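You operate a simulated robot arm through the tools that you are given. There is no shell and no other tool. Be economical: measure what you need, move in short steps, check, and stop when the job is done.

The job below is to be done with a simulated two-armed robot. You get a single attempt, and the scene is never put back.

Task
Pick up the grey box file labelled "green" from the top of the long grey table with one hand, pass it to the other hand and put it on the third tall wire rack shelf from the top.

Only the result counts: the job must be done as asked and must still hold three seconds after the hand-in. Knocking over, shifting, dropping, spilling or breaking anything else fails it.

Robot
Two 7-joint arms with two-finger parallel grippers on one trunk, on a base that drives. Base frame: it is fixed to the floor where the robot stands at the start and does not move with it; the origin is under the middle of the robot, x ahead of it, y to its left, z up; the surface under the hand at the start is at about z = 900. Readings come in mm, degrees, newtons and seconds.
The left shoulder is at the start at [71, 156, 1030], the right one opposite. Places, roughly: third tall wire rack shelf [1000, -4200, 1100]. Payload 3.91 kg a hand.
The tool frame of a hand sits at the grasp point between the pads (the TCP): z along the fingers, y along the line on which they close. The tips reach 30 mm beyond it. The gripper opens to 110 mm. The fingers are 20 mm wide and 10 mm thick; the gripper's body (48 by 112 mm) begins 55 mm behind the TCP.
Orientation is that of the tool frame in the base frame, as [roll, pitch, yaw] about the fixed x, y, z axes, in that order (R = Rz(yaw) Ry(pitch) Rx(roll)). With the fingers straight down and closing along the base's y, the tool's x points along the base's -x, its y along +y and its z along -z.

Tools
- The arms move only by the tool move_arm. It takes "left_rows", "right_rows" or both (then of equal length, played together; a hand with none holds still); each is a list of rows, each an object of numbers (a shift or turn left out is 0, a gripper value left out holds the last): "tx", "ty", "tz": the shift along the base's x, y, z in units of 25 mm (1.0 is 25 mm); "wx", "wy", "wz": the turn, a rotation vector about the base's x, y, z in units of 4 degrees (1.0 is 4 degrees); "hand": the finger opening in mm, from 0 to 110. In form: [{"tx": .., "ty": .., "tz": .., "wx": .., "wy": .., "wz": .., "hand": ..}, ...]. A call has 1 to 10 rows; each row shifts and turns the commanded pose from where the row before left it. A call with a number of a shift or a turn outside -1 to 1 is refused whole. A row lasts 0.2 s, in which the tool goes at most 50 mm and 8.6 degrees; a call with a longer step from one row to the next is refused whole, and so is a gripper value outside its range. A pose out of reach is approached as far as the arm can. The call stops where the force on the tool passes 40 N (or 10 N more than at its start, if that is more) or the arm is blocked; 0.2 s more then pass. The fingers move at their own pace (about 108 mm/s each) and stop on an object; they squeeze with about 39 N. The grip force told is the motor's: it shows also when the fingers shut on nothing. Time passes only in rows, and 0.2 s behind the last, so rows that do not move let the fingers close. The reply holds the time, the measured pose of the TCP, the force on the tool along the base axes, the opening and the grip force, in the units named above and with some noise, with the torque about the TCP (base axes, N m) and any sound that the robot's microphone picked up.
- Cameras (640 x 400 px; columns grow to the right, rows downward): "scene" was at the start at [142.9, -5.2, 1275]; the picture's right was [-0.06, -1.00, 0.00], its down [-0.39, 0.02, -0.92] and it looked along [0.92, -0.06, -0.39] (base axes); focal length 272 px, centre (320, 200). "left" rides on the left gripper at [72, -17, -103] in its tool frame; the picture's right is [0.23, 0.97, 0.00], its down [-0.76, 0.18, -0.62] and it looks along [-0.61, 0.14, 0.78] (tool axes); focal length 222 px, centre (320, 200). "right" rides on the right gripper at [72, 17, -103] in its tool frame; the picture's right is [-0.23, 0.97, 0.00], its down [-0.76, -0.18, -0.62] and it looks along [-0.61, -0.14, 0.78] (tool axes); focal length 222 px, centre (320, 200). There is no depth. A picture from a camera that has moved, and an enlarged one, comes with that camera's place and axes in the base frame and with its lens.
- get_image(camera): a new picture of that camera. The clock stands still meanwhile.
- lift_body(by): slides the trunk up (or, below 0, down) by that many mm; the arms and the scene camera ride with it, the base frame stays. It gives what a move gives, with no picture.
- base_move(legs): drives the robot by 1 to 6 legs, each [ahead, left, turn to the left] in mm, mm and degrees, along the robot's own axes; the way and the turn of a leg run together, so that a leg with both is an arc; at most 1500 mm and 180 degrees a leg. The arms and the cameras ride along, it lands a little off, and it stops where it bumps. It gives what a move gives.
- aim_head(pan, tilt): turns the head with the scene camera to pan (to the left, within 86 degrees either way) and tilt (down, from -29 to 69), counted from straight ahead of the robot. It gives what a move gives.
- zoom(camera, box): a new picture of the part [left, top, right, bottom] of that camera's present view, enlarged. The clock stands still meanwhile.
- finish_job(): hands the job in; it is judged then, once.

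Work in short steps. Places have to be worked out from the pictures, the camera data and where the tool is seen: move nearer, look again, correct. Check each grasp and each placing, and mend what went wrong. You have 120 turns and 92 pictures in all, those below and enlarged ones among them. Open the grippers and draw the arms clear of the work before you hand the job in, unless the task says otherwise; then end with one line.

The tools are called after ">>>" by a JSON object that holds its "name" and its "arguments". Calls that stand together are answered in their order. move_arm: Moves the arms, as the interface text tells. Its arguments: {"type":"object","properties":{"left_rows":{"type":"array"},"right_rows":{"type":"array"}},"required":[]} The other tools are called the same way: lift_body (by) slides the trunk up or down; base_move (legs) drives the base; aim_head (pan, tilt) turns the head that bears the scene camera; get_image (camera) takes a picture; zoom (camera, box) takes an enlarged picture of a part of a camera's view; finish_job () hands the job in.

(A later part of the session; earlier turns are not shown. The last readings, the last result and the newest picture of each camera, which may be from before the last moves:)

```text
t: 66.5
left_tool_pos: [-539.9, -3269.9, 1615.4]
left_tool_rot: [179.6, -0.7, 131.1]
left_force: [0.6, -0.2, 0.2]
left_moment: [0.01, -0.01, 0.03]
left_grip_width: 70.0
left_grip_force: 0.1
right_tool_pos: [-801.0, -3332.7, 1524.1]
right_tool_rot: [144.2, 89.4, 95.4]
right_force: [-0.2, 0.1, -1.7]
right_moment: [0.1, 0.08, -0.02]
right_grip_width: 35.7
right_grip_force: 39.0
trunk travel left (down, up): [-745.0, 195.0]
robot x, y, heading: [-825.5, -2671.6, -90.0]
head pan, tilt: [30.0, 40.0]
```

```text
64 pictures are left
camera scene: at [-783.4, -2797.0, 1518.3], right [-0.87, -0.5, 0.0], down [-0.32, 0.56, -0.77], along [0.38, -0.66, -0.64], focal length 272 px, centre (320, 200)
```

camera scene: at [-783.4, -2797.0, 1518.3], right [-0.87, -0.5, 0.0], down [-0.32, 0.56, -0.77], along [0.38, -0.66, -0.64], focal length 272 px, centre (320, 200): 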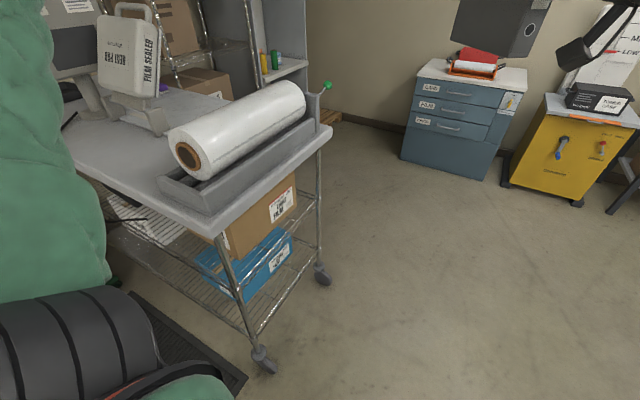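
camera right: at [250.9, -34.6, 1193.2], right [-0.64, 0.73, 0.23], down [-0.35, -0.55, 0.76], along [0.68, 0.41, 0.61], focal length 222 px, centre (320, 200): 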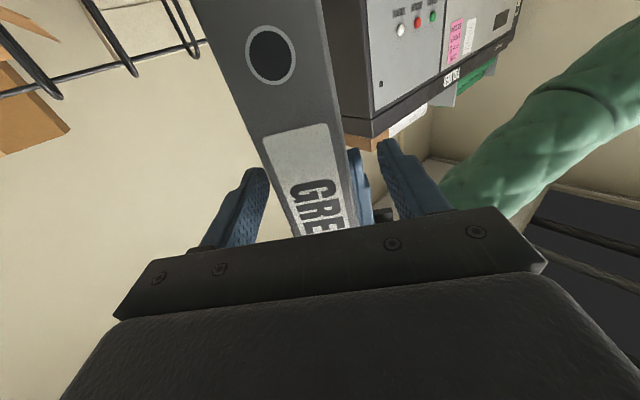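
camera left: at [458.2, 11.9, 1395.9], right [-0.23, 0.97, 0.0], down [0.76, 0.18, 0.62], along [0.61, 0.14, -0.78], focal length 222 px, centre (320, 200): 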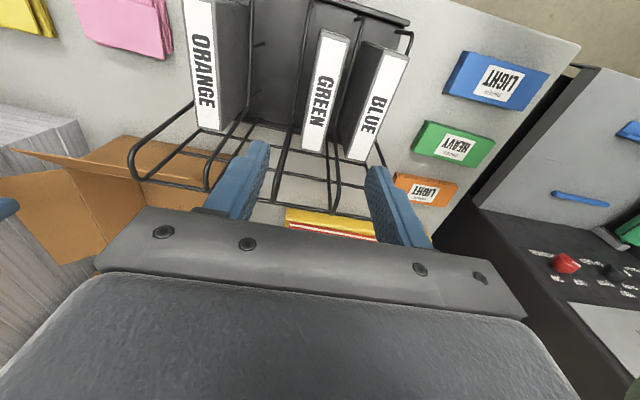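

The floor is open to the far cabinets (front at about y −5400), and the mat and bench are undisturbed. I'll drive 1300 ahead past the bench end and look left at the rack.

>>> {"name": "base_move", "arguments": {"legs": [[1350, 0, 0]]}}

>>> {"name": "aim_head", "arguments": {"pan": 80, "tilt": 22}}

>>> {"name": "get_image", "arguments": {"camera": "scene"}}

```text
t: 73.2
left_tool_pos: [-510.0, -4605.9, 1614.9]
left_tool_rot: [179.6, -0.6, 132.7]
left_force: [-0.6, -0.7, -0.5]
left_moment: [-0.01, -0.01, -0.01]
left_grip_width: 69.8
left_grip_force: 0.1
right_tool_pos: [-768.3, -4676.6, 1526.2]
right_tool_rot: [144.3, 89.3, 96.9]
right_force: [-0.6, 0.4, -1.8]
right_moment: [0.1, 0.08, -0.01]
right_grip_width: 35.7
right_grip_force: 38.6
trunk travel left (down, up): [-745.0, 195.0]
robot x, y, heading: [-810.0, -4015.8, -88.7]
head pan, tilt: [30.0, 40.0]
```

```text
t: 74.4
left_tool_pos: [-508.3, -4606.0, 1614.4]
left_tool_rot: [179.6, -0.5, 132.6]
left_force: [-0.1, 0.3, -0.1]
left_moment: [0.0, -0.01, 0.01]
left_grip_width: 70.3
left_grip_force: 0.0
right_tool_pos: [-768.2, -4677.1, 1526.1]
right_tool_rot: [144.3, 89.3, 97.0]
right_force: [0.7, -0.5, -2.0]
right_moment: [0.07, 0.08, -0.01]
right_grip_width: 35.5
right_grip_force: 38.8
trunk travel left (down, up): [-745.0, 195.0]
robot x, y, heading: [-808.8, -4014.7, -88.7]
head pan, tilt: [80.0, 22.0]
```

```text
63 pictures are left
camera scene: at [-717.2, -4082.0, 1546.5], right [-0.15, -0.99, 0.0], down [-0.37, 0.06, -0.93], along [0.92, -0.14, -0.38], focal length 272 px, centre (320, 200)
```

scene: 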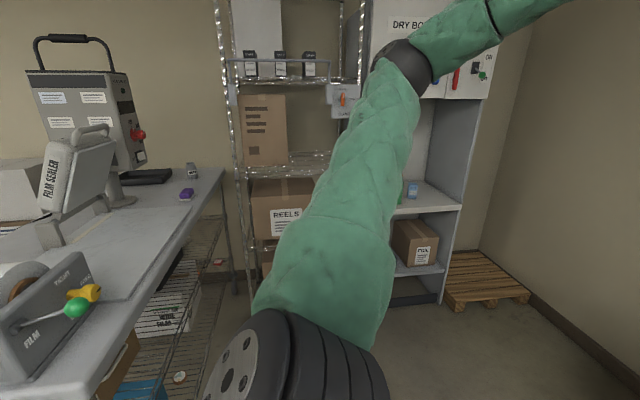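

The left arm blocks the view, so I'll turn to face the rack (+x). The hands sweep well above the bench's free corner.

>>> {"name": "base_move", "arguments": {"legs": [[0, 0, 88.7]]}}

>>> {"name": "aim_head", "arguments": {"pan": 0, "tilt": 20}}

>>> {"name": "get_image", "arguments": {"camera": "scene"}}

```text
t: 78.6
left_tool_pos: [-228.0, -3701.4, 1614.7]
left_tool_rot: [179.6, -0.5, -136.0]
left_force: [0.1, -1.1, -0.3]
left_moment: [-0.01, 0.0, 0.04]
left_grip_width: 69.9
left_grip_force: 0.1
right_tool_pos: [-152.2, -3958.4, 1526.5]
right_tool_rot: [144.5, 89.3, -171.5]
right_force: [-0.8, -0.4, -1.4]
right_moment: [-0.09, 0.05, 0.03]
right_grip_width: 35.7
right_grip_force: 39.0
trunk travel left (down, up): [-745.0, 195.0]
robot x, y, heading: [-809.0, -4019.1, 2.8]
head pan, tilt: [80.0, 22.0]
```

```text
t: 80.2
left_tool_pos: [-229.0, -3703.6, 1613.4]
left_tool_rot: [179.6, -0.6, -136.0]
left_force: [0.6, 0.1, -0.3]
left_moment: [-0.01, 0.03, 0.01]
left_grip_width: 69.9
left_grip_force: 0.1
right_tool_pos: [-152.5, -3958.5, 1526.0]
right_tool_rot: [144.5, 89.2, -171.5]
right_force: [0.3, -0.1, -1.2]
right_moment: [-0.11, 0.08, 0.01]
right_grip_width: 35.7
right_grip_force: 39.0
trunk travel left (down, up): [-745.0, 195.0]
robot x, y, heading: [-808.8, -4017.0, 3.0]
head pan, tilt: [0.0, 20.0]
```

```text
62 pictures are left
camera scene: at [-666.4, -4009.7, 1549.7], right [0.05, -1.0, 0.0], down [-0.34, -0.02, -0.94], along [0.94, 0.05, -0.34], focal length 272 px, centre (320, 200)
```

scene: 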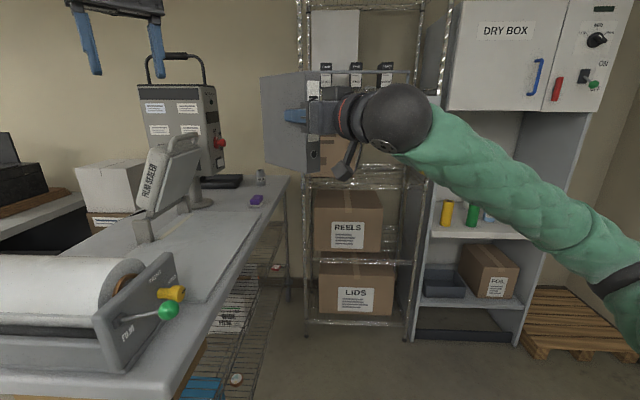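

Now facing the rack. I'll fix the heading, rotate the right hand so the file points straight ahead, and move it to the right so I can see the shelves.

>>> {"name": "base_move", "arguments": {"legs": [[0, 0, -2.9]]}}

>>> {"name": "move_arm", "arguments": {"right_rows": [{"wz": -1, "ty": -0.9, "tx": -0.2}, {"wz": -1, "ty": -0.9, "tx": -0.2}, {"wz": -1, "ty": -0.9, "tx": -0.2}, {"wz": -1, "ty": -0.9, "tx": -0.2}, {"wz": -1, "ty": -0.9, "tx": -0.2}, {"wz": -1, "ty": -0.9, "tx": -0.2}, {"wz": -1, "ty": -0.9, "tx": -0.2}, {"wz": -1, "ty": -0.9, "tx": -0.2}, {"wz": -1, "ty": -0.9}, {"wz": -1, "ty": -0.9}]}}

>>> {"name": "get_image", "arguments": {"camera": "scene"}}

```text
t: 81.0
left_tool_pos: [-214.5, -3729.7, 1615.0]
left_tool_rot: [179.6, -0.7, -138.9]
left_force: [-0.7, 0.2, -0.7]
left_moment: [-0.01, 0.02, -0.02]
left_grip_width: 70.0
left_grip_force: 0.1
right_tool_pos: [-150.9, -3991.3, 1527.2]
right_tool_rot: [150.9, 89.3, -168.1]
right_force: [-0.2, -0.2, -2.6]
right_moment: [-0.06, 0.09, -0.01]
right_grip_width: 35.7
right_grip_force: 39.0
trunk travel left (down, up): [-745.0, 195.0]
robot x, y, heading: [-810.3, -4016.9, -0.2]
head pan, tilt: [0.0, 20.0]
```

```text
t: 83.2
left_tool_pos: [-213.8, -3733.0, 1615.6]
left_tool_rot: [179.6, -0.6, -138.9]
left_force: [0.5, -0.5, 0.8]
left_moment: [-0.01, 0.01, -0.01]
left_grip_width: 69.8
left_grip_force: 0.0
right_tool_pos: [-190.7, -4219.0, 1528.1]
right_tool_rot: [145.5, 89.3, 146.5]
right_force: [-0.7, -0.7, -1.3]
right_moment: [0.02, 0.08, 0.03]
right_grip_width: 35.8
right_grip_force: 39.2
trunk travel left (down, up): [-745.0, 195.0]
robot x, y, heading: [-806.9, -4017.2, -0.1]
head pan, tilt: [0.0, 20.0]
```

```text
61 pictures are left
camera scene: at [-666.9, -4017.6, 1549.8], right [0.0, -1.0, 0.0], down [-0.34, 0.0, -0.94], along [0.94, 0.0, -0.34], focal length 272 px, centre (320, 200)
```

scene: 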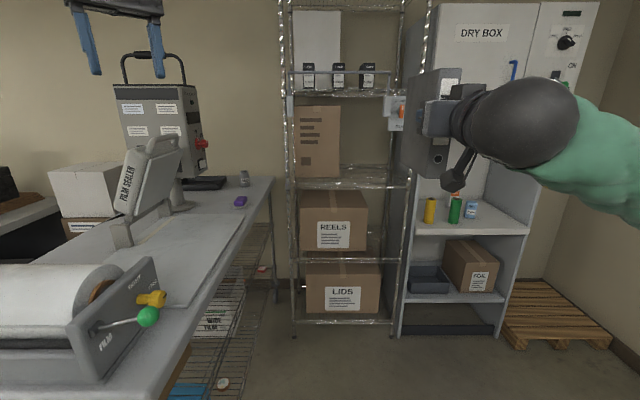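

The shelf front edge near row 185 works out at z≈1090, which matches the third shelf. It holds one brown box on the left, and the right half looks free. I'll zoom in and check the top of the rack to confirm the count.

>>> {"name": "zoom", "arguments": {"camera": "scene", "box": [270, 60, 430, 200]}}

>>> {"name": "aim_head", "arguments": {"pan": 0, "tilt": -8}}

>>> {"name": "get_image", "arguments": {"camera": "scene"}}

```text
2.86 times, centred on (350, 130) of scene
camera zoom: at [-666.9, -4017.6, 1549.8], right [0.0, -1.0, 0.0], down [-0.34, 0.0, -0.94], along [0.94, 0.0, -0.34], focal length 778 px, centre (234, 400)
```

zoom: 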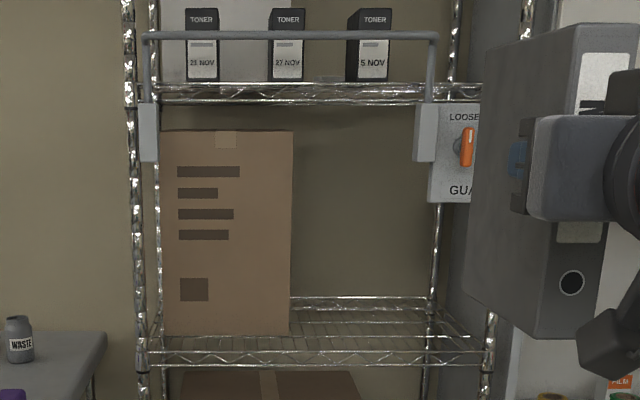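

```text
t: 84.1
left_tool_pos: [-213.0, -3732.3, 1615.1]
left_tool_rot: [179.6, -0.7, -138.9]
left_force: [0.5, -0.5, -0.3]
left_moment: [-0.01, 0.0, -0.02]
left_grip_width: 70.0
left_grip_force: 0.2
right_tool_pos: [-188.9, -4218.5, 1526.9]
right_tool_rot: [146.6, 89.3, 147.6]
right_force: [-0.4, -0.3, -1.8]
right_moment: [0.02, 0.08, -0.02]
right_grip_width: 35.7
right_grip_force: 39.0
trunk travel left (down, up): [-745.0, 195.0]
robot x, y, heading: [-807.1, -4019.1, -0.0]
head pan, tilt: [0.0, -8.0]
```

```text
59 pictures are left
camera scene: at [-673.7, -4017.2, 1594.2], right [0.0, -1.0, 0.0], down [0.14, 0.0, -0.99], along [0.99, 0.0, 0.14], focal length 272 px, centre (320, 200)
```

scene: 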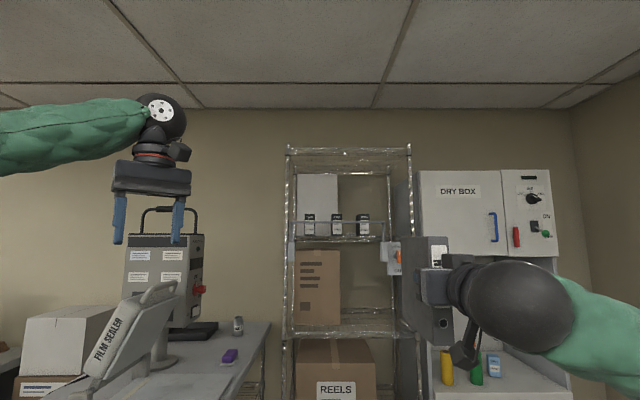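

The count is confirmed: top, second (toner, guard bar), third (brown box on the left, right half free from about y −4140 to −4500, deck at about z 1115). I'll lower the right hand to just above shelf height here in the open, and tuck the left hand in.

>>> {"name": "move_arm", "arguments": {"right_rows": [{"tz": -1}, {"tz": -1}, {"tz": -1}, {"tz": -1}, {"tz": -1}, {"tz": -1}, {"tz": -1}, {"tz": -1}, {"tz": -1}, {"tz": -1}], "left_rows": [{"tx": -0.8, "ty": -1}, {"tx": -0.8, "ty": -1}, {"tx": -0.8, "ty": -1}, {"tx": -0.8, "ty": -1}, {}, {}, {}, {}, {}, {}]}}

>>> {"name": "aim_head", "arguments": {"pan": -10, "tilt": 25}}

>>> {"name": "get_image", "arguments": {"camera": "scene"}}

>>> {"name": "get_image", "arguments": {"camera": "right"}}

```text
t: 86.3
left_tool_pos: [-294.1, -3829.8, 1615.0]
left_tool_rot: [179.7, -0.6, -138.9]
left_force: [-1.0, -0.6, 0.4]
left_moment: [0.03, 0.01, 0.01]
left_grip_width: 69.9
left_grip_force: 0.1
right_tool_pos: [-171.6, -4218.6, 1408.0]
right_tool_rot: [146.2, 89.3, 147.3]
right_force: [0.2, 0.2, -1.9]
right_moment: [0.02, 0.08, -0.02]
right_grip_width: 35.4
right_grip_force: 38.8
right hand out of reach, approached as far as the arm can: row 4, 5, 6, 7, 8, 9, 10
trunk travel left (down, up): [-745.0, 195.0]
robot x, y, heading: [-807.6, -4018.0, -0.1]
head pan, tilt: [0.0, -8.0]
```

```text
t: 87.3
left_tool_pos: [-295.0, -3830.4, 1614.1]
left_tool_rot: [179.6, -0.7, -138.8]
left_force: [0.0, -0.4, 0.7]
left_moment: [0.0, 0.0, 0.01]
left_grip_width: 70.2
left_grip_force: 0.0
right_tool_pos: [-172.0, -4217.0, 1407.2]
right_tool_rot: [146.7, 89.4, 147.9]
right_force: [0.1, 0.8, -1.9]
right_moment: [0.02, 0.13, -0.02]
right_grip_width: 35.8
right_grip_force: 38.9
trunk travel left (down, up): [-745.0, 195.0]
robot x, y, heading: [-808.2, -4020.1, -0.3]
head pan, tilt: [-10.0, 25.0]
```

```text
58 pictures are left
camera scene: at [-668.7, -4033.3, 1541.7], right [-0.18, -0.98, 0.0], down [-0.42, 0.07, -0.91], along [0.89, -0.16, -0.42], focal length 272 px, centre (320, 200)
```

scene: 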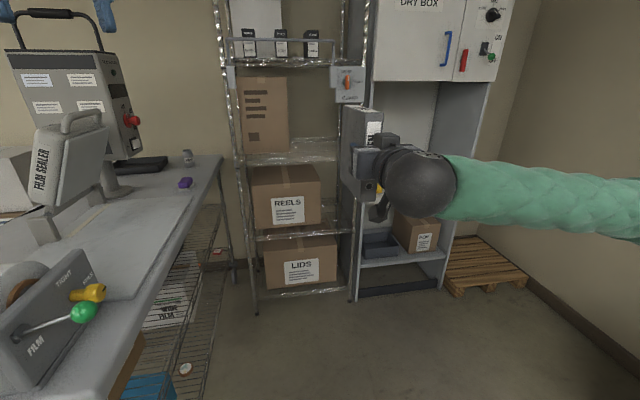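

```text
57 pictures are left
camera right: at [-276.8, -4202.6, 1336.4], right [-0.02, 0.97, 0.23], down [-0.61, -0.2, 0.77], along [0.79, -0.13, 0.6], focal length 222 px, centre (320, 200)
```

right: 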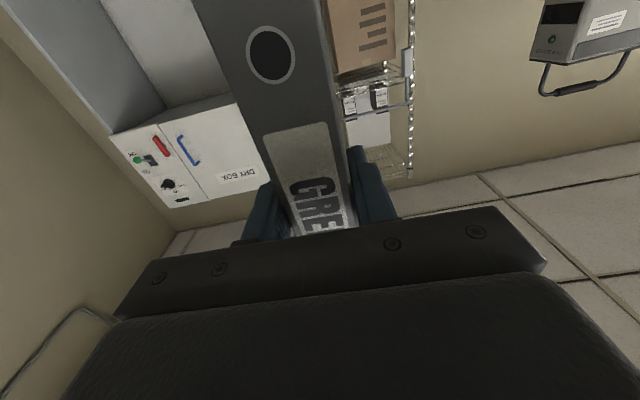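

The arm cannot go lower in this posture, so I'll use the trunk for the remaining height: 140 mm down puts the box bottom about 50 mm above the deck. Then I'll approach to an intermediate distance.

>>> {"name": "lift_body", "arguments": {"by": -140}}

>>> {"name": "base_move", "arguments": {"legs": [[500, -95, 0.2]]}}

>>> {"name": "aim_head", "arguments": {"pan": -10, "tilt": 15}}

>>> {"name": "get_image", "arguments": {"camera": "scene"}}

```text
t: 89.0
left_tool_pos: [-295.7, -3829.5, 1475.2]
left_tool_rot: [179.7, -0.6, -139.0]
left_force: [0.4, 0.4, -0.4]
left_moment: [-0.02, -0.02, 0.0]
left_grip_width: 70.0
left_grip_force: 0.0
right_tool_pos: [-172.2, -4216.8, 1267.5]
right_tool_rot: [145.7, 89.3, 146.9]
right_force: [0.1, 1.6, -2.4]
right_moment: [-0.01, 0.09, 0.0]
right_grip_width: 36.0
right_grip_force: 39.5
trunk travel left (down, up): [-605.0, 335.0]
robot x, y, heading: [-812.5, -4020.5, -0.4]
head pan, tilt: [-10.0, 25.0]
```

```text
t: 91.1
left_tool_pos: [7.7, -3879.1, 1484.4]
left_tool_rot: [-179.6, 0.0, -137.1]
left_force: [0.1, 0.3, -0.3]
left_moment: [-0.02, -0.02, -0.03]
left_grip_width: 70.4
left_grip_force: 0.1
right_tool_pos: [143.4, -4266.0, 1276.0]
right_tool_rot: [69.2, 89.5, 71.9]
right_force: [-0.8, -1.2, -2.4]
right_moment: [0.01, 0.11, 0.01]
right_grip_width: 35.7
right_grip_force: 38.9
trunk travel left (down, up): [-605.0, 335.0]
robot x, y, heading: [-481.0, -4078.1, 1.2]
head pan, tilt: [-10.0, 25.0]
stopped in leg 1: the robot was blocked; the commanded pose is now the measured one
```

```text
t: 91.8
left_tool_pos: [7.4, -3882.5, 1484.4]
left_tool_rot: [-179.6, 0.2, -137.4]
left_force: [-0.1, 0.6, 0.9]
left_moment: [0.06, 0.03, -0.01]
left_grip_width: 70.0
left_grip_force: 0.0
right_tool_pos: [143.3, -4267.7, 1277.6]
right_tool_rot: [59.0, 89.5, 61.5]
right_force: [-0.2, -1.2, -1.8]
right_moment: [-0.02, 0.12, 0.0]
right_grip_width: 35.6
right_grip_force: 39.4
trunk travel left (down, up): [-605.0, 335.0]
robot x, y, heading: [-483.4, -4080.0, 1.2]
head pan, tilt: [-10.0, 15.0]
```

```text
56 pictures are left
camera scene: at [-358.4, -4095.4, 1419.8], right [-0.15, -0.99, 0.0], down [-0.24, 0.04, -0.97], along [0.96, -0.15, -0.25], focal length 272 px, centre (320, 200)
```

scene: 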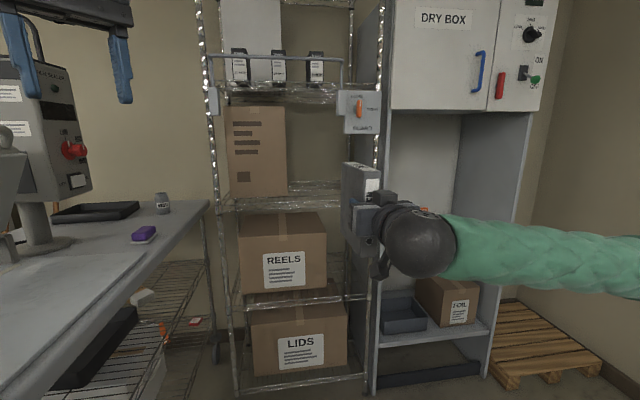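

The base was blocked about 170 mm short. I'll look down to the left and right to find what it touched.

>>> {"name": "aim_head", "arguments": {"pan": 45, "tilt": 60}}

>>> {"name": "get_image", "arguments": {"camera": "scene"}}

>>> {"name": "aim_head", "arguments": {"pan": 0, "tilt": 65}}

>>> {"name": "get_image", "arguments": {"camera": "scene"}}

```text
t: 93.1
left_tool_pos: [9.1, -3882.8, 1483.6]
left_tool_rot: [-179.6, 0.0, -137.4]
left_force: [0.1, -0.8, -0.2]
left_moment: [0.03, 0.02, 0.0]
left_grip_width: 69.8
left_grip_force: 0.1
right_tool_pos: [144.6, -4267.7, 1276.4]
right_tool_rot: [62.5, 89.4, 65.0]
right_force: [0.6, 0.7, -2.4]
right_moment: [-0.01, 0.08, 0.03]
right_grip_width: 35.8
right_grip_force: 38.3
trunk travel left (down, up): [-605.0, 335.0]
robot x, y, heading: [-479.3, -4078.9, 1.2]
head pan, tilt: [45.0, 60.0]
```

```text
55 pictures are left
camera scene: at [-402.5, -4033.9, 1353.1], right [0.72, -0.69, 0.01], down [-0.59, -0.62, -0.51], along [0.36, 0.36, -0.86], focal length 272 px, centre (320, 200)
```

scene: 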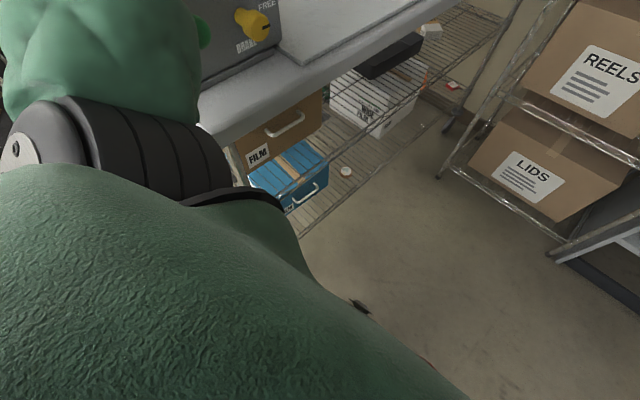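

```text
t: 94.2
left_tool_pos: [10.3, -3885.1, 1483.6]
left_tool_rot: [-179.7, 0.1, -137.6]
left_force: [0.5, 0.4, 0.4]
left_moment: [-0.01, -0.01, 0.0]
left_grip_width: 70.0
left_grip_force: 0.2
right_tool_pos: [144.6, -4269.9, 1275.8]
right_tool_rot: [66.0, 89.4, 68.4]
right_force: [-0.6, 0.7, -2.1]
right_moment: [0.0, 0.06, 0.0]
right_grip_width: 35.5
right_grip_force: 39.1
trunk travel left (down, up): [-605.0, 335.0]
robot x, y, heading: [-485.7, -4077.6, 1.2]
head pan, tilt: [0.0, 65.0]
```

```text
54 pictures are left
camera scene: at [-387.3, -4081.4, 1347.5], right [0.02, -1.0, 0.0], down [-0.9, -0.02, -0.43], along [0.43, 0.01, -0.9], focal length 272 px, centre (320, 200)
```

scene: 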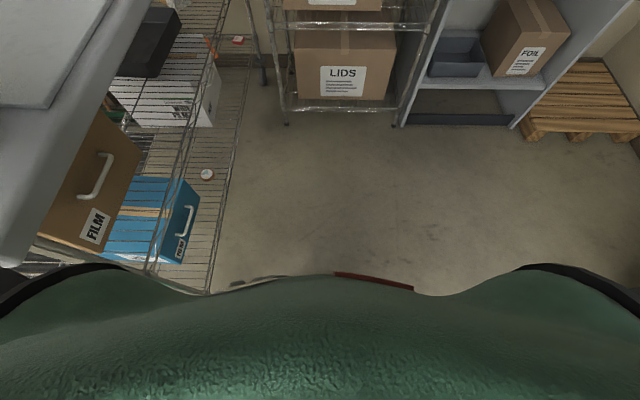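

>>> {"name": "zoom", "arguments": {"camera": "scene", "box": [180, 220, 440, 320]}}

>>> {"name": "aim_head", "arguments": {"pan": 70, "tilt": 50}}

>>> {"name": "get_image", "arguments": {"camera": "scene"}}

>>> {"name": "get_image", "arguments": {"camera": "left"}}

```text
2.46 times, centred on (310, 270) of scene
camera zoom: at [-387.3, -4081.4, 1347.5], right [0.02, -1.0, 0.0], down [-0.9, -0.02, -0.43], along [0.43, 0.01, -0.9], focal length 670 px, centre (345, 28)
```

zoom: 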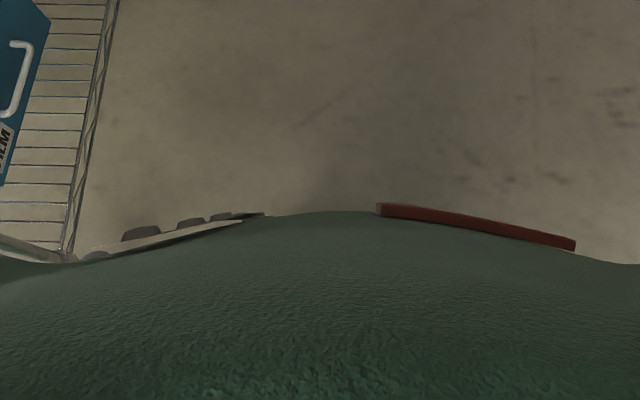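

```text
t: 95.6
left_tool_pos: [11.3, -3884.9, 1483.7]
left_tool_rot: [-179.8, 0.1, -137.5]
left_force: [0.3, -0.1, 0.5]
left_moment: [-0.03, 0.0, -0.01]
left_grip_width: 70.1
left_grip_force: 0.1
right_tool_pos: [145.8, -4271.4, 1274.8]
right_tool_rot: [73.6, 89.5, 76.0]
right_force: [-0.4, -1.1, -2.2]
right_moment: [0.0, 0.09, 0.02]
right_grip_width: 35.7
right_grip_force: 39.0
trunk travel left (down, up): [-605.0, 335.0]
robot x, y, heading: [-484.0, -4077.2, 1.2]
head pan, tilt: [70.0, 50.0]
```

```text
52 pictures are left
camera scene: at [-421.5, -4010.2, 1365.3], right [0.95, -0.33, 0.01], down [-0.24, -0.72, -0.65], along [0.22, 0.61, -0.76], focal length 272 px, centre (320, 200)
```

scene: 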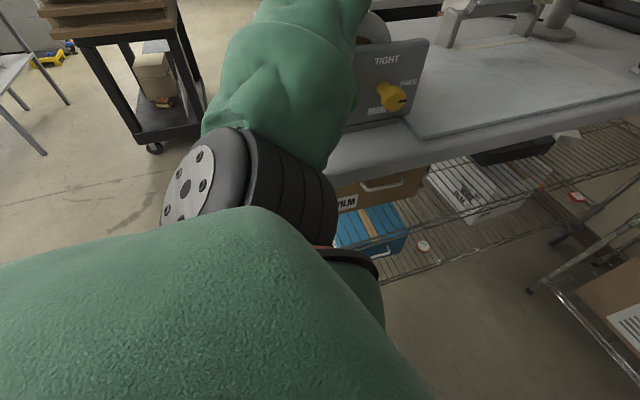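

```text
51 pictures are left
camera left: at [-30.2, -3944.7, 1586.5], right [-0.83, 0.56, 0.0], down [0.44, 0.65, 0.62], along [0.35, 0.51, -0.78], focal length 222 px, centre (320, 200)
```

left: 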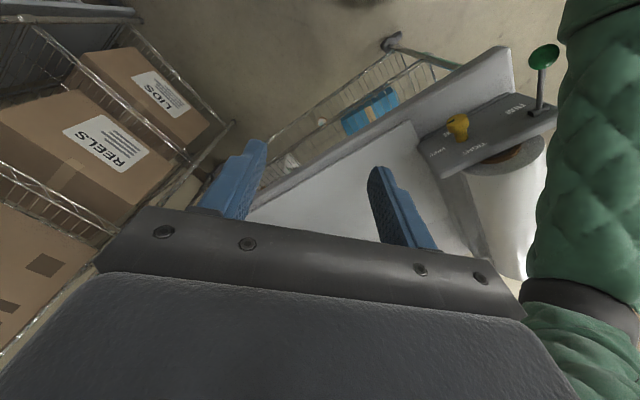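

There is a red strip and a whitish piece at my base's front edge. I want to know whether these belong to the robot or whether something got dragged, so I'll check that the striped sign by the grey table is still standing.

>>> {"name": "aim_head", "arguments": {"pan": 66, "tilt": 18}}

>>> {"name": "get_image", "arguments": {"camera": "scene"}}

>>> {"name": "aim_head", "arguments": {"pan": -45, "tilt": 69}}

>>> {"name": "get_image", "arguments": {"camera": "scene"}}

```text
t: 96.6
left_tool_pos: [11.9, -3883.7, 1484.7]
left_tool_rot: [-179.8, 0.0, -137.5]
left_force: [-0.3, -0.3, 0.7]
left_moment: [-0.02, 0.02, 0.0]
left_grip_width: 69.9
left_grip_force: 0.0
right_tool_pos: [146.6, -4270.7, 1274.2]
right_tool_rot: [78.8, 89.4, 81.2]
right_force: [0.7, -0.2, -1.5]
right_moment: [-0.01, 0.12, -0.02]
right_grip_width: 35.9
right_grip_force: 39.0
trunk travel left (down, up): [-605.0, 335.0]
robot x, y, heading: [-484.3, -4079.5, 1.2]
head pan, tilt: [66.0, 18.0]
```

```text
50 pictures are left
camera scene: at [-409.5, -3997.2, 1414.1], right [0.92, -0.39, 0.01], down [-0.11, -0.28, -0.95], along [0.37, 0.88, -0.3], focal length 272 px, centre (320, 200)
```

scene: 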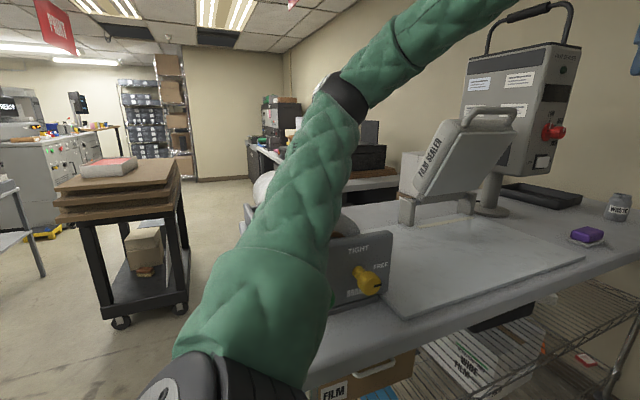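

```text
t: 98.5
left_tool_pos: [29.1, -3880.0, 1475.2]
left_tool_rot: [179.9, -0.6, -137.8]
left_force: [0.3, 0.0, -0.4]
left_moment: [-0.01, -0.03, 0.02]
left_grip_width: 70.2
left_grip_force: 0.0
right_tool_pos: [159.5, -4267.0, 1267.0]
right_tool_rot: [140.3, 89.4, 142.6]
right_force: [-1.0, -0.5, -1.9]
right_moment: [-0.03, 0.1, 0.01]
right_grip_width: 35.9
right_grip_force: 39.0
trunk travel left (down, up): [-605.0, 335.0]
robot x, y, heading: [-481.8, -4081.6, 0.8]
head pan, tilt: [-45.0, 68.8]
```

```text
49 pictures are left
camera scene: at [-390.3, -4117.2, 1342.2], right [-0.69, -0.72, 0.0], down [-0.67, 0.65, -0.36], along [0.26, -0.25, -0.93], focal length 272 px, centre (320, 200)
```

scene: 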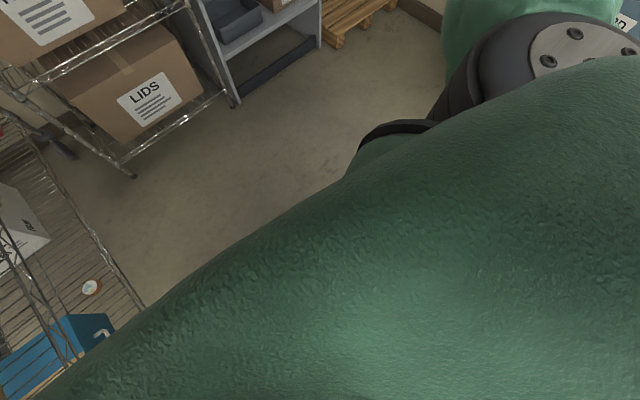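

The robot rocks slightly when its weight shifts, which explains the tilt. To learn what blocked me and what the red and white pieces are, I'll back straight up 300 mm and look at the floor ahead.

>>> {"name": "base_move", "arguments": {"legs": [[-300, 0, -0.8]]}}

>>> {"name": "aim_head", "arguments": {"pan": 0, "tilt": 62}}

>>> {"name": "get_image", "arguments": {"camera": "scene"}}

```text
t: 100.5
left_tool_pos: [-264.6, -3892.3, 1476.1]
left_tool_rot: [179.9, -0.5, -138.6]
left_force: [-0.8, -0.1, 0.2]
left_moment: [0.0, 0.0, -0.03]
left_grip_width: 70.1
left_grip_force: 0.0
right_tool_pos: [-141.4, -4281.3, 1268.4]
right_tool_rot: [140.4, 89.3, 141.8]
right_force: [0.0, 0.1, -2.3]
right_moment: [-0.01, 0.12, -0.01]
right_grip_width: 35.7
right_grip_force: 39.5
trunk travel left (down, up): [-605.0, 335.0]
robot x, y, heading: [-778.7, -4083.5, 0.3]
head pan, tilt: [-45.0, 68.8]
```

```text
t: 101.6
left_tool_pos: [-264.9, -3891.1, 1475.9]
left_tool_rot: [179.8, -0.6, -138.6]
left_force: [-0.1, 0.6, -0.3]
left_moment: [0.02, 0.02, -0.01]
left_grip_width: 70.1
left_grip_force: 0.1
right_tool_pos: [-140.4, -4281.0, 1268.2]
right_tool_rot: [142.2, 89.3, 143.5]
right_force: [-0.4, 0.3, -2.4]
right_moment: [0.01, 0.14, 0.01]
right_grip_width: 35.7
right_grip_force: 39.1
trunk travel left (down, up): [-605.0, 335.0]
robot x, y, heading: [-778.1, -4082.3, 0.0]
head pan, tilt: [0.0, 62.0]
```

```text
48 pictures are left
camera scene: at [-663.6, -4082.2, 1349.3], right [0.0, -1.0, 0.0], down [-0.88, 0.0, -0.47], along [0.47, 0.0, -0.88], focal length 272 px, centre (320, 200)
```

scene: 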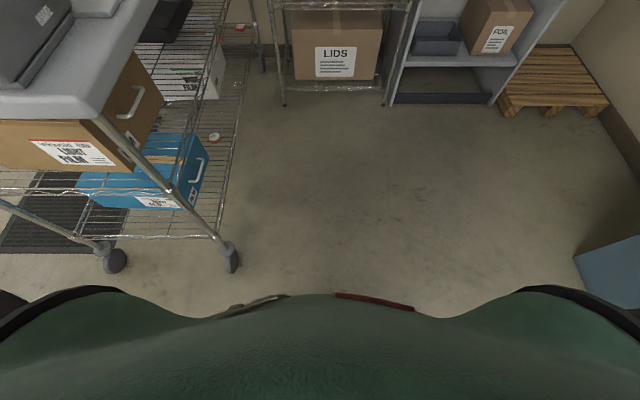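

>>> {"name": "zoom", "arguments": {"camera": "scene", "box": [190, 250, 450, 350]}}

>>> {"name": "aim_head", "arguments": {"pan": 55, "tilt": 15}}

>>> {"name": "get_image", "arguments": {"camera": "scene"}}

```text
2.46 times, centred on (320, 300) of scene
camera zoom: at [-663.6, -4082.2, 1349.3], right [0.0, -1.0, 0.0], down [-0.88, 0.0, -0.47], along [0.47, 0.0, -0.88], focal length 670 px, centre (320, -46)
```

zoom: 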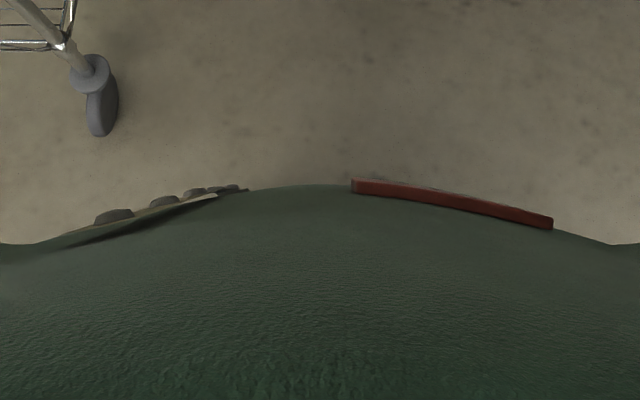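

```text
t: 102.9
left_tool_pos: [-264.4, -3892.5, 1477.4]
left_tool_rot: [179.8, -0.6, -138.7]
left_force: [-0.2, -0.5, 0.6]
left_moment: [0.02, 0.02, 0.02]
left_grip_width: 70.0
left_grip_force: 0.1
right_tool_pos: [-140.8, -4281.0, 1267.0]
right_tool_rot: [142.9, 89.3, 144.2]
right_force: [-0.3, -0.1, -2.1]
right_moment: [-0.05, 0.07, 0.0]
right_grip_width: 35.7
right_grip_force: 38.6
trunk travel left (down, up): [-605.0, 335.0]
robot x, y, heading: [-778.8, -4081.4, -0.2]
head pan, tilt: [55.0, 15.0]
```

```text
46 pictures are left
camera scene: at [-674.0, -4005.7, 1417.8], right [0.82, -0.57, 0.0], down [-0.15, -0.21, -0.97], along [0.55, 0.79, -0.26], focal length 272 px, centre (320, 200)
```

scene: 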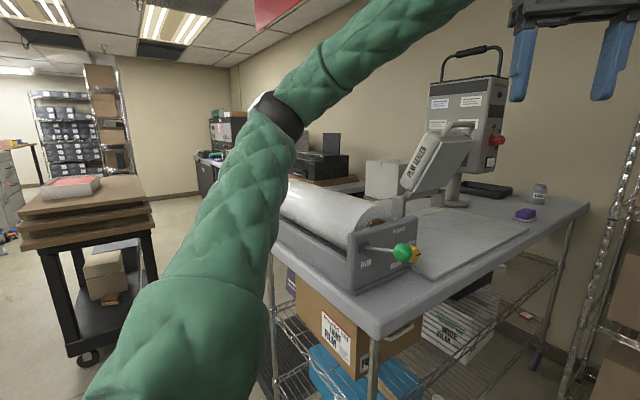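

The red and white pieces are badges on my own torso. The dispenser's green knob triangulates to the same place as before, (−276, −3706, 1187), so nothing moved. My left elbow most likely touched it. I'll shift the robot 140 mm to the right and bring the right hand inward to make up for it.

>>> {"name": "base_move", "arguments": {"legs": [[0, -140, 0]]}}

>>> {"name": "move_arm", "arguments": {"right_rows": [{"ty": 0.8}, {"ty": 0.8}, {"ty": 0.8}, {"wz": -0.3}, {}]}}

>>> {"name": "base_move", "arguments": {"legs": [[350, 0, 0]]}}

>>> {"name": "aim_head", "arguments": {"pan": 50, "tilt": 40}}

>>> {"name": "get_image", "arguments": {"camera": "scene"}}

```text
t: 104.2
left_tool_pos: [-264.9, -4032.7, 1477.6]
left_tool_rot: [179.8, -0.6, -138.5]
left_force: [0.1, 0.4, 0.3]
left_moment: [0.02, 0.0, 0.01]
left_grip_width: 69.5
left_grip_force: 0.1
right_tool_pos: [-139.8, -4421.5, 1269.3]
right_tool_rot: [140.7, 89.2, 142.1]
right_force: [-0.1, -0.4, -1.3]
right_moment: [-0.01, 0.11, 0.0]
right_grip_width: 35.8
right_grip_force: 38.9
trunk travel left (down, up): [-605.0, 335.0]
robot x, y, heading: [-780.3, -4221.7, 0.0]
head pan, tilt: [55.0, 15.0]
```

```text
t: 105.4
left_tool_pos: [-264.6, -4032.0, 1477.4]
left_tool_rot: [180.0, -0.6, -138.6]
left_force: [-0.1, -0.3, -0.3]
left_moment: [0.02, 0.03, -0.03]
left_grip_width: 70.0
left_grip_force: 0.0
right_tool_pos: [-139.5, -4360.5, 1267.8]
right_tool_rot: [141.6, 89.3, 141.7]
right_force: [0.7, -0.6, -2.2]
right_moment: [0.01, 0.12, 0.0]
right_grip_width: 36.0
right_grip_force: 38.8
trunk travel left (down, up): [-605.0, 335.0]
robot x, y, heading: [-777.1, -4222.7, 0.2]
head pan, tilt: [55.0, 15.0]
```

```text
t: 107.7
left_tool_pos: [87.5, -4027.8, 1476.2]
left_tool_rot: [179.8, -0.6, -138.1]
left_force: [-0.3, -0.1, 0.4]
left_moment: [0.0, 0.03, 0.0]
left_grip_width: 70.0
left_grip_force: 0.1
right_tool_pos: [215.0, -4353.8, 1268.4]
right_tool_rot: [144.0, 89.3, 144.7]
right_force: [0.5, -0.3, -1.5]
right_moment: [0.0, 0.08, 0.01]
right_grip_width: 35.7
right_grip_force: 38.8
trunk travel left (down, up): [-605.0, 335.0]
robot x, y, heading: [-426.1, -4222.1, 0.6]
head pan, tilt: [55.0, 15.0]
```

```text
t: 108.6
left_tool_pos: [87.3, -4025.8, 1476.7]
left_tool_rot: [179.9, -0.6, -138.1]
left_force: [0.7, 0.1, 1.1]
left_moment: [0.03, 0.04, -0.01]
left_grip_width: 70.0
left_grip_force: 0.1
right_tool_pos: [215.0, -4354.9, 1267.3]
right_tool_rot: [141.5, 89.3, 142.2]
right_force: [-0.9, 0.5, -2.5]
right_moment: [0.02, 0.07, -0.01]
right_grip_width: 35.7
right_grip_force: 39.7
trunk travel left (down, up): [-605.0, 335.0]
robot x, y, heading: [-423.7, -4224.1, 0.3]
head pan, tilt: [50.0, 40.0]
```

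```text
45 pictures are left
camera scene: at [-320.7, -4155.7, 1378.5], right [0.77, -0.64, 0.0], down [-0.41, -0.5, -0.77], along [0.49, 0.59, -0.64], focal length 272 px, centre (320, 200)
```

scene: 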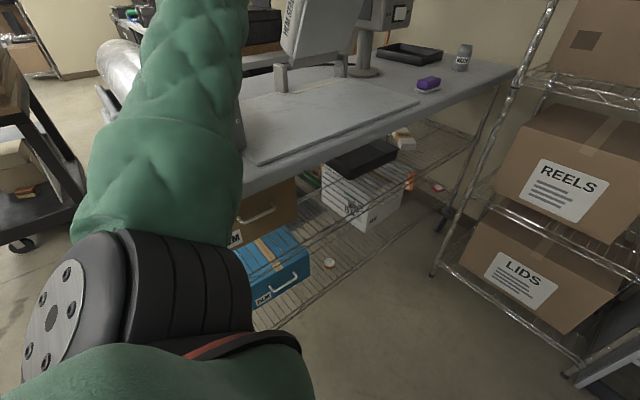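

It passes freely now. I'll go another 330 mm, then examine the shelf opening before entering.

>>> {"name": "base_move", "arguments": {"legs": [[330, 0, -0.4]]}}

>>> {"name": "aim_head", "arguments": {"pan": -10, "tilt": 20}}

>>> {"name": "get_image", "arguments": {"camera": "scene"}}

```text
t: 110.8
left_tool_pos: [421.3, -4031.1, 1475.8]
left_tool_rot: [179.8, -0.5, -138.7]
left_force: [0.0, 0.0, -0.3]
left_moment: [0.01, 0.01, -0.01]
left_grip_width: 70.1
left_grip_force: 0.1
right_tool_pos: [545.7, -4359.1, 1267.7]
right_tool_rot: [144.0, 89.3, 144.2]
right_force: [-0.6, 0.4, -3.1]
right_moment: [0.0, 0.11, 0.02]
right_grip_width: 35.5
right_grip_force: 39.0
trunk travel left (down, up): [-605.0, 335.0]
robot x, y, heading: [-93.4, -4217.1, -0.2]
head pan, tilt: [50.0, 40.0]
```

```text
t: 112.0
left_tool_pos: [419.7, -4031.3, 1476.8]
left_tool_rot: [179.9, -0.6, -138.7]
left_force: [0.6, 0.2, 0.5]
left_moment: [-0.02, -0.01, -0.03]
left_grip_width: 69.9
left_grip_force: 0.1
right_tool_pos: [543.9, -4359.7, 1268.1]
right_tool_rot: [141.8, 89.3, 141.8]
right_force: [1.0, -0.5, -2.3]
right_moment: [-0.01, 0.15, -0.02]
right_grip_width: 35.9
right_grip_force: 38.7
trunk travel left (down, up): [-605.0, 335.0]
robot x, y, heading: [-92.2, -4217.6, -0.1]
head pan, tilt: [-10.0, 20.0]
```

```text
44 pictures are left
camera scene: at [48.2, -4236.9, 1409.7], right [-0.17, -0.98, 0.0], down [-0.34, 0.06, -0.94], along [0.93, -0.16, -0.34], focal length 272 px, centre (320, 200)
```

scene: 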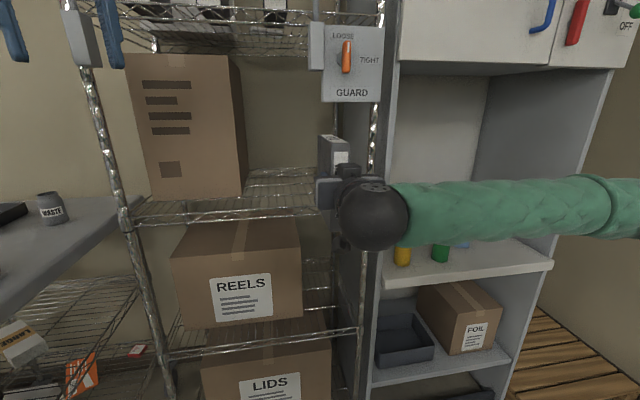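

>>> {"name": "zoom", "arguments": {"camera": "scene", "box": [110, 120, 390, 260]}}

```text
2.29 times, centred on (250, 190) of scene
camera zoom: at [48.2, -4236.9, 1409.7], right [-0.17, -0.98, 0.0], down [-0.34, 0.06, -0.94], along [0.93, -0.16, -0.34], focal length 622 px, centre (480, 223)
```

zoom: 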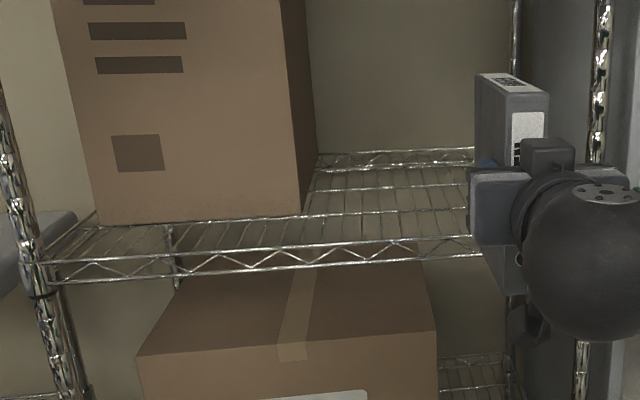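

The shelf's top rail is at z≈1117–1125, and the file's bottom is at about 1167. I'll drive the file in by 300 mm along the clear line y≈−4360.

>>> {"name": "base_move", "arguments": {"legs": [[150, 0, 0]]}}

>>> {"name": "get_image", "arguments": {"camera": "scene"}}

```text
t: 113.4
left_tool_pos: [573.2, -4029.3, 1476.6]
left_tool_rot: [180.0, -0.5, -138.7]
left_force: [0.0, -0.2, 0.1]
left_moment: [0.01, 0.02, -0.01]
left_grip_width: 69.9
left_grip_force: 0.1
right_tool_pos: [696.7, -4358.1, 1268.0]
right_tool_rot: [144.4, 89.3, 144.6]
right_force: [0.3, 0.4, -1.8]
right_moment: [-0.03, 0.09, 0.01]
right_grip_width: 35.6
right_grip_force: 39.4
trunk travel left (down, up): [-605.0, 335.0]
robot x, y, heading: [60.9, -4221.3, -0.1]
head pan, tilt: [-10.0, 20.0]
```

```text
42 pictures are left
camera scene: at [201.5, -4236.7, 1409.7], right [-0.17, -0.98, 0.0], down [-0.34, 0.06, -0.94], along [0.93, -0.16, -0.34], focal length 272 px, centre (320, 200)
```

scene: 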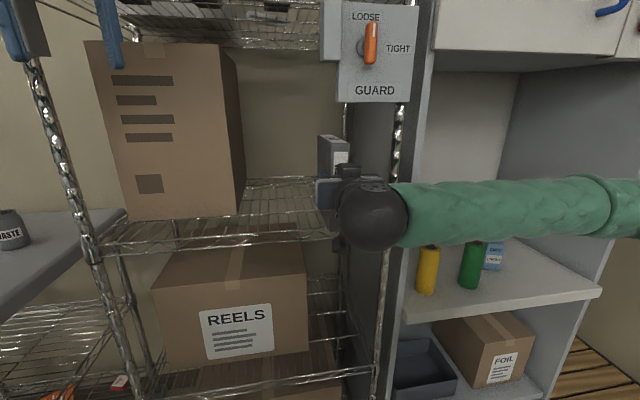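

The left hand would come close to the guard bar if the base went further, so I'll keep the base here and extend the right arm instead.

>>> {"name": "move_arm", "arguments": {"right_rows": [{"tx": 1}, {"tx": 1}, {"tx": 1}, {"tx": 1}, {"tx": 1}, {"tx": 1}, {"tx": 0.3}, {}]}}

>>> {"name": "get_image", "arguments": {"camera": "scene"}}

>>> {"name": "get_image", "arguments": {"camera": "right"}}

```text
t: 115.2
left_tool_pos: [571.7, -4030.2, 1476.7]
left_tool_rot: [179.9, -0.6, -138.6]
left_force: [0.4, 0.2, 0.5]
left_moment: [0.01, 0.01, 0.0]
left_grip_width: 69.9
left_grip_force: 0.0
right_tool_pos: [855.2, -4358.3, 1268.7]
right_tool_rot: [143.6, 89.3, 143.8]
right_force: [0.2, -0.4, -2.6]
right_moment: [-0.01, 0.16, -0.02]
right_grip_width: 35.8
right_grip_force: 38.8
trunk travel left (down, up): [-605.0, 335.0]
robot x, y, heading: [55.8, -4221.0, -0.0]
head pan, tilt: [-10.0, 20.0]
```

```text
41 pictures are left
camera scene: at [200.5, -4236.7, 1409.7], right [-0.17, -0.98, 0.0], down [-0.34, 0.06, -0.94], along [0.93, -0.16, -0.34], focal length 272 px, centre (320, 200)
```

scene: 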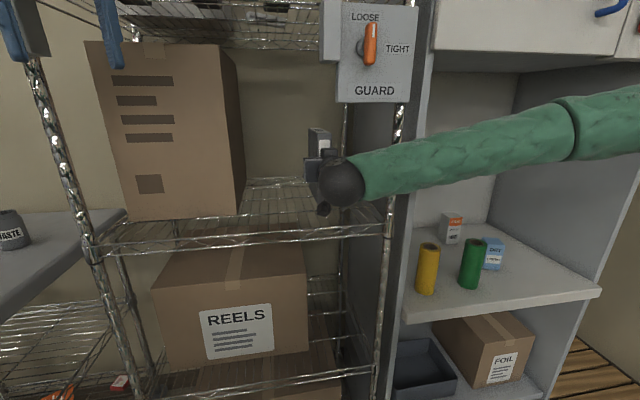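

```text
40 pictures are left
camera right: at [749.5, -4342.0, 1197.5], right [0.0, 0.97, 0.23], down [-0.62, -0.18, 0.77], along [0.79, -0.14, 0.6], focal length 222 px, centre (320, 200)
```

right: 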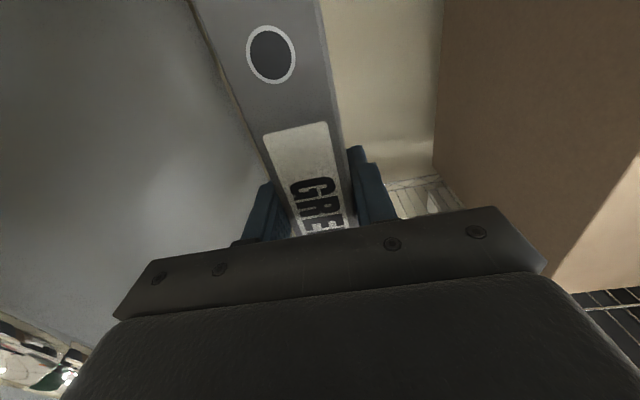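

The file is inside over the deck with clear space around it. I'll lower it in small steps and watch the force.

>>> {"name": "move_arm", "arguments": {"right_rows": [{"tz": -0.4}, {"tz": -0.4}, {"tz": -0.4}, {}]}}

>>> {"name": "zoom", "arguments": {"camera": "scene", "box": [240, 100, 420, 260]}}

```text
t: 116.2
left_tool_pos: [571.6, -4029.8, 1476.5]
left_tool_rot: [179.9, -0.7, -138.6]
left_force: [-0.7, -0.3, -0.3]
left_moment: [-0.04, -0.03, 0.04]
left_grip_width: 70.1
left_grip_force: 0.0
right_tool_pos: [855.1, -4357.0, 1240.4]
right_tool_rot: [156.4, 89.1, 156.2]
right_force: [0.1, -0.4, -2.0]
right_moment: [0.02, 0.1, -0.01]
right_grip_width: 35.8
right_grip_force: 39.0
trunk travel left (down, up): [-605.0, 335.0]
robot x, y, heading: [59.9, -4217.0, -0.2]
head pan, tilt: [-10.0, 20.0]
```

```text
2.50 times, centred on (330, 180) of scene
camera zoom: at [200.0, -4236.1, 1409.8], right [-0.17, -0.98, 0.0], down [-0.34, 0.06, -0.94], along [0.93, -0.16, -0.34], focal length 681 px, centre (295, 250)
```

zoom: 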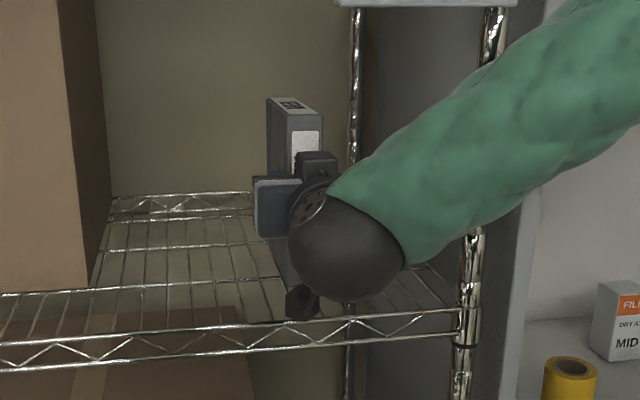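

>>> {"name": "move_arm", "arguments": {"right_rows": [{"tz": -0.3}, {"tz": -0.2}, {"tz": -0.2}, {}]}}

>>> {"name": "get_image", "arguments": {"camera": "right"}}

```text
t: 117.2
left_tool_pos: [571.7, -4028.6, 1475.7]
left_tool_rot: [179.8, -0.6, -138.6]
left_force: [0.0, 0.7, 0.4]
left_moment: [0.04, -0.02, 0.01]
left_grip_width: 70.1
left_grip_force: 0.1
right_tool_pos: [853.9, -4354.7, 1232.1]
right_tool_rot: [157.1, 88.9, 156.6]
right_force: [1.1, 0.3, -1.1]
right_moment: [0.02, 0.12, 0.04]
right_grip_width: 35.5
right_grip_force: 38.8
right hand out of reach, approached as far as the arm can: row 1, 3
trunk travel left (down, up): [-605.0, 335.0]
robot x, y, heading: [58.8, -4220.3, -0.1]
head pan, tilt: [-10.0, 20.0]
```

```text
38 pictures are left
camera right: at [749.1, -4337.2, 1162.3], right [0.01, 0.97, 0.23], down [-0.61, -0.18, 0.77], along [0.79, -0.15, 0.59], focal length 222 px, centre (320, 200)
```

right: 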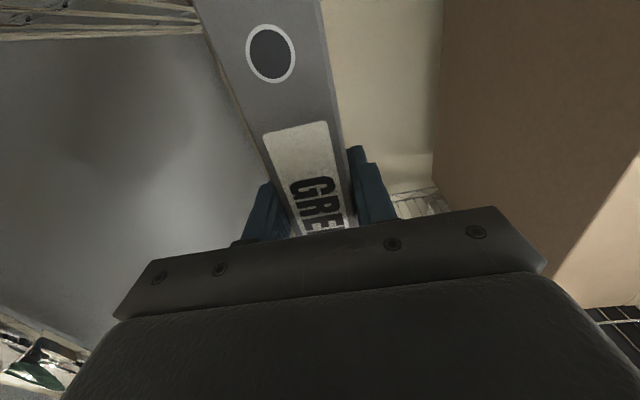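

Arm reach limits the descent, so I'll continue with small trunk movements.

>>> {"name": "lift_body", "arguments": {"by": -8}}

>>> {"name": "lift_body", "arguments": {"by": -4}}

>>> {"name": "get_image", "arguments": {"camera": "right"}}

>>> {"name": "zoom", "arguments": {"camera": "scene", "box": [240, 100, 420, 260]}}

```text
t: 117.8
left_tool_pos: [569.3, -4029.3, 1469.2]
left_tool_rot: [-180.0, -0.5, -138.6]
left_force: [0.1, 0.4, 0.5]
left_moment: [-0.02, 0.01, 0.02]
left_grip_width: 70.0
left_grip_force: 0.1
right_tool_pos: [851.7, -4353.5, 1227.6]
right_tool_rot: [149.3, 89.2, 149.0]
right_force: [-5.3, 0.9, 20.9]
right_moment: [-0.33, -0.98, 0.08]
right_grip_width: 35.8
right_grip_force: 38.9
trunk travel left (down, up): [-597.0, 343.0]
robot x, y, heading: [57.8, -4219.4, 0.0]
head pan, tilt: [-10.0, 20.0]
```

```text
t: 118.3
left_tool_pos: [569.4, -4029.1, 1466.0]
left_tool_rot: [180.0, -0.5, -138.7]
left_force: [-0.1, 0.1, -0.3]
left_moment: [0.01, 0.04, -0.01]
left_grip_width: 69.7
left_grip_force: 0.2
right_tool_pos: [852.1, -4353.6, 1224.9]
right_tool_rot: [152.2, 89.2, 151.8]
right_force: [-0.2, -0.7, 32.7]
right_moment: [-0.34, -0.26, -0.13]
right_grip_width: 35.9
right_grip_force: 39.2
trunk travel left (down, up): [-593.0, 347.0]
robot x, y, heading: [54.0, -4225.6, -0.1]
head pan, tilt: [-10.0, 20.0]
```

```text
37 pictures are left
camera right: at [747.2, -4336.6, 1152.9], right [0.01, 0.97, 0.23], down [-0.61, -0.18, 0.77], along [0.79, -0.15, 0.6], focal length 222 px, centre (320, 200)
```

right: 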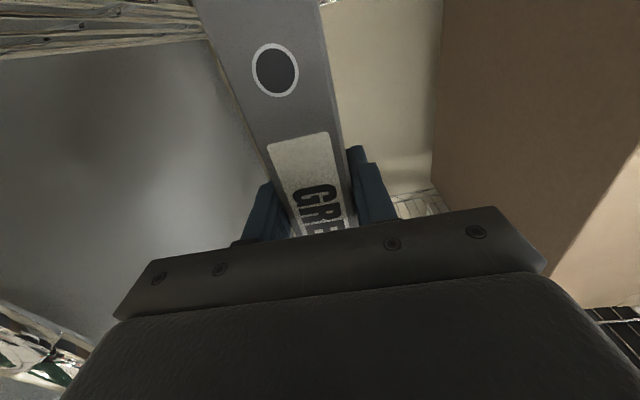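

```text
2.50 times, centred on (330, 180) of scene
camera zoom: at [197.6, -4236.2, 1398.2], right [-0.17, -0.98, 0.0], down [-0.34, 0.06, -0.94], along [0.93, -0.16, -0.34], focal length 681 px, centre (295, 250)
```

zoom: 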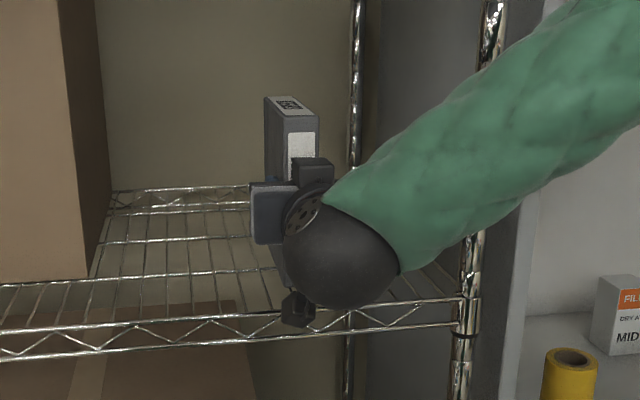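

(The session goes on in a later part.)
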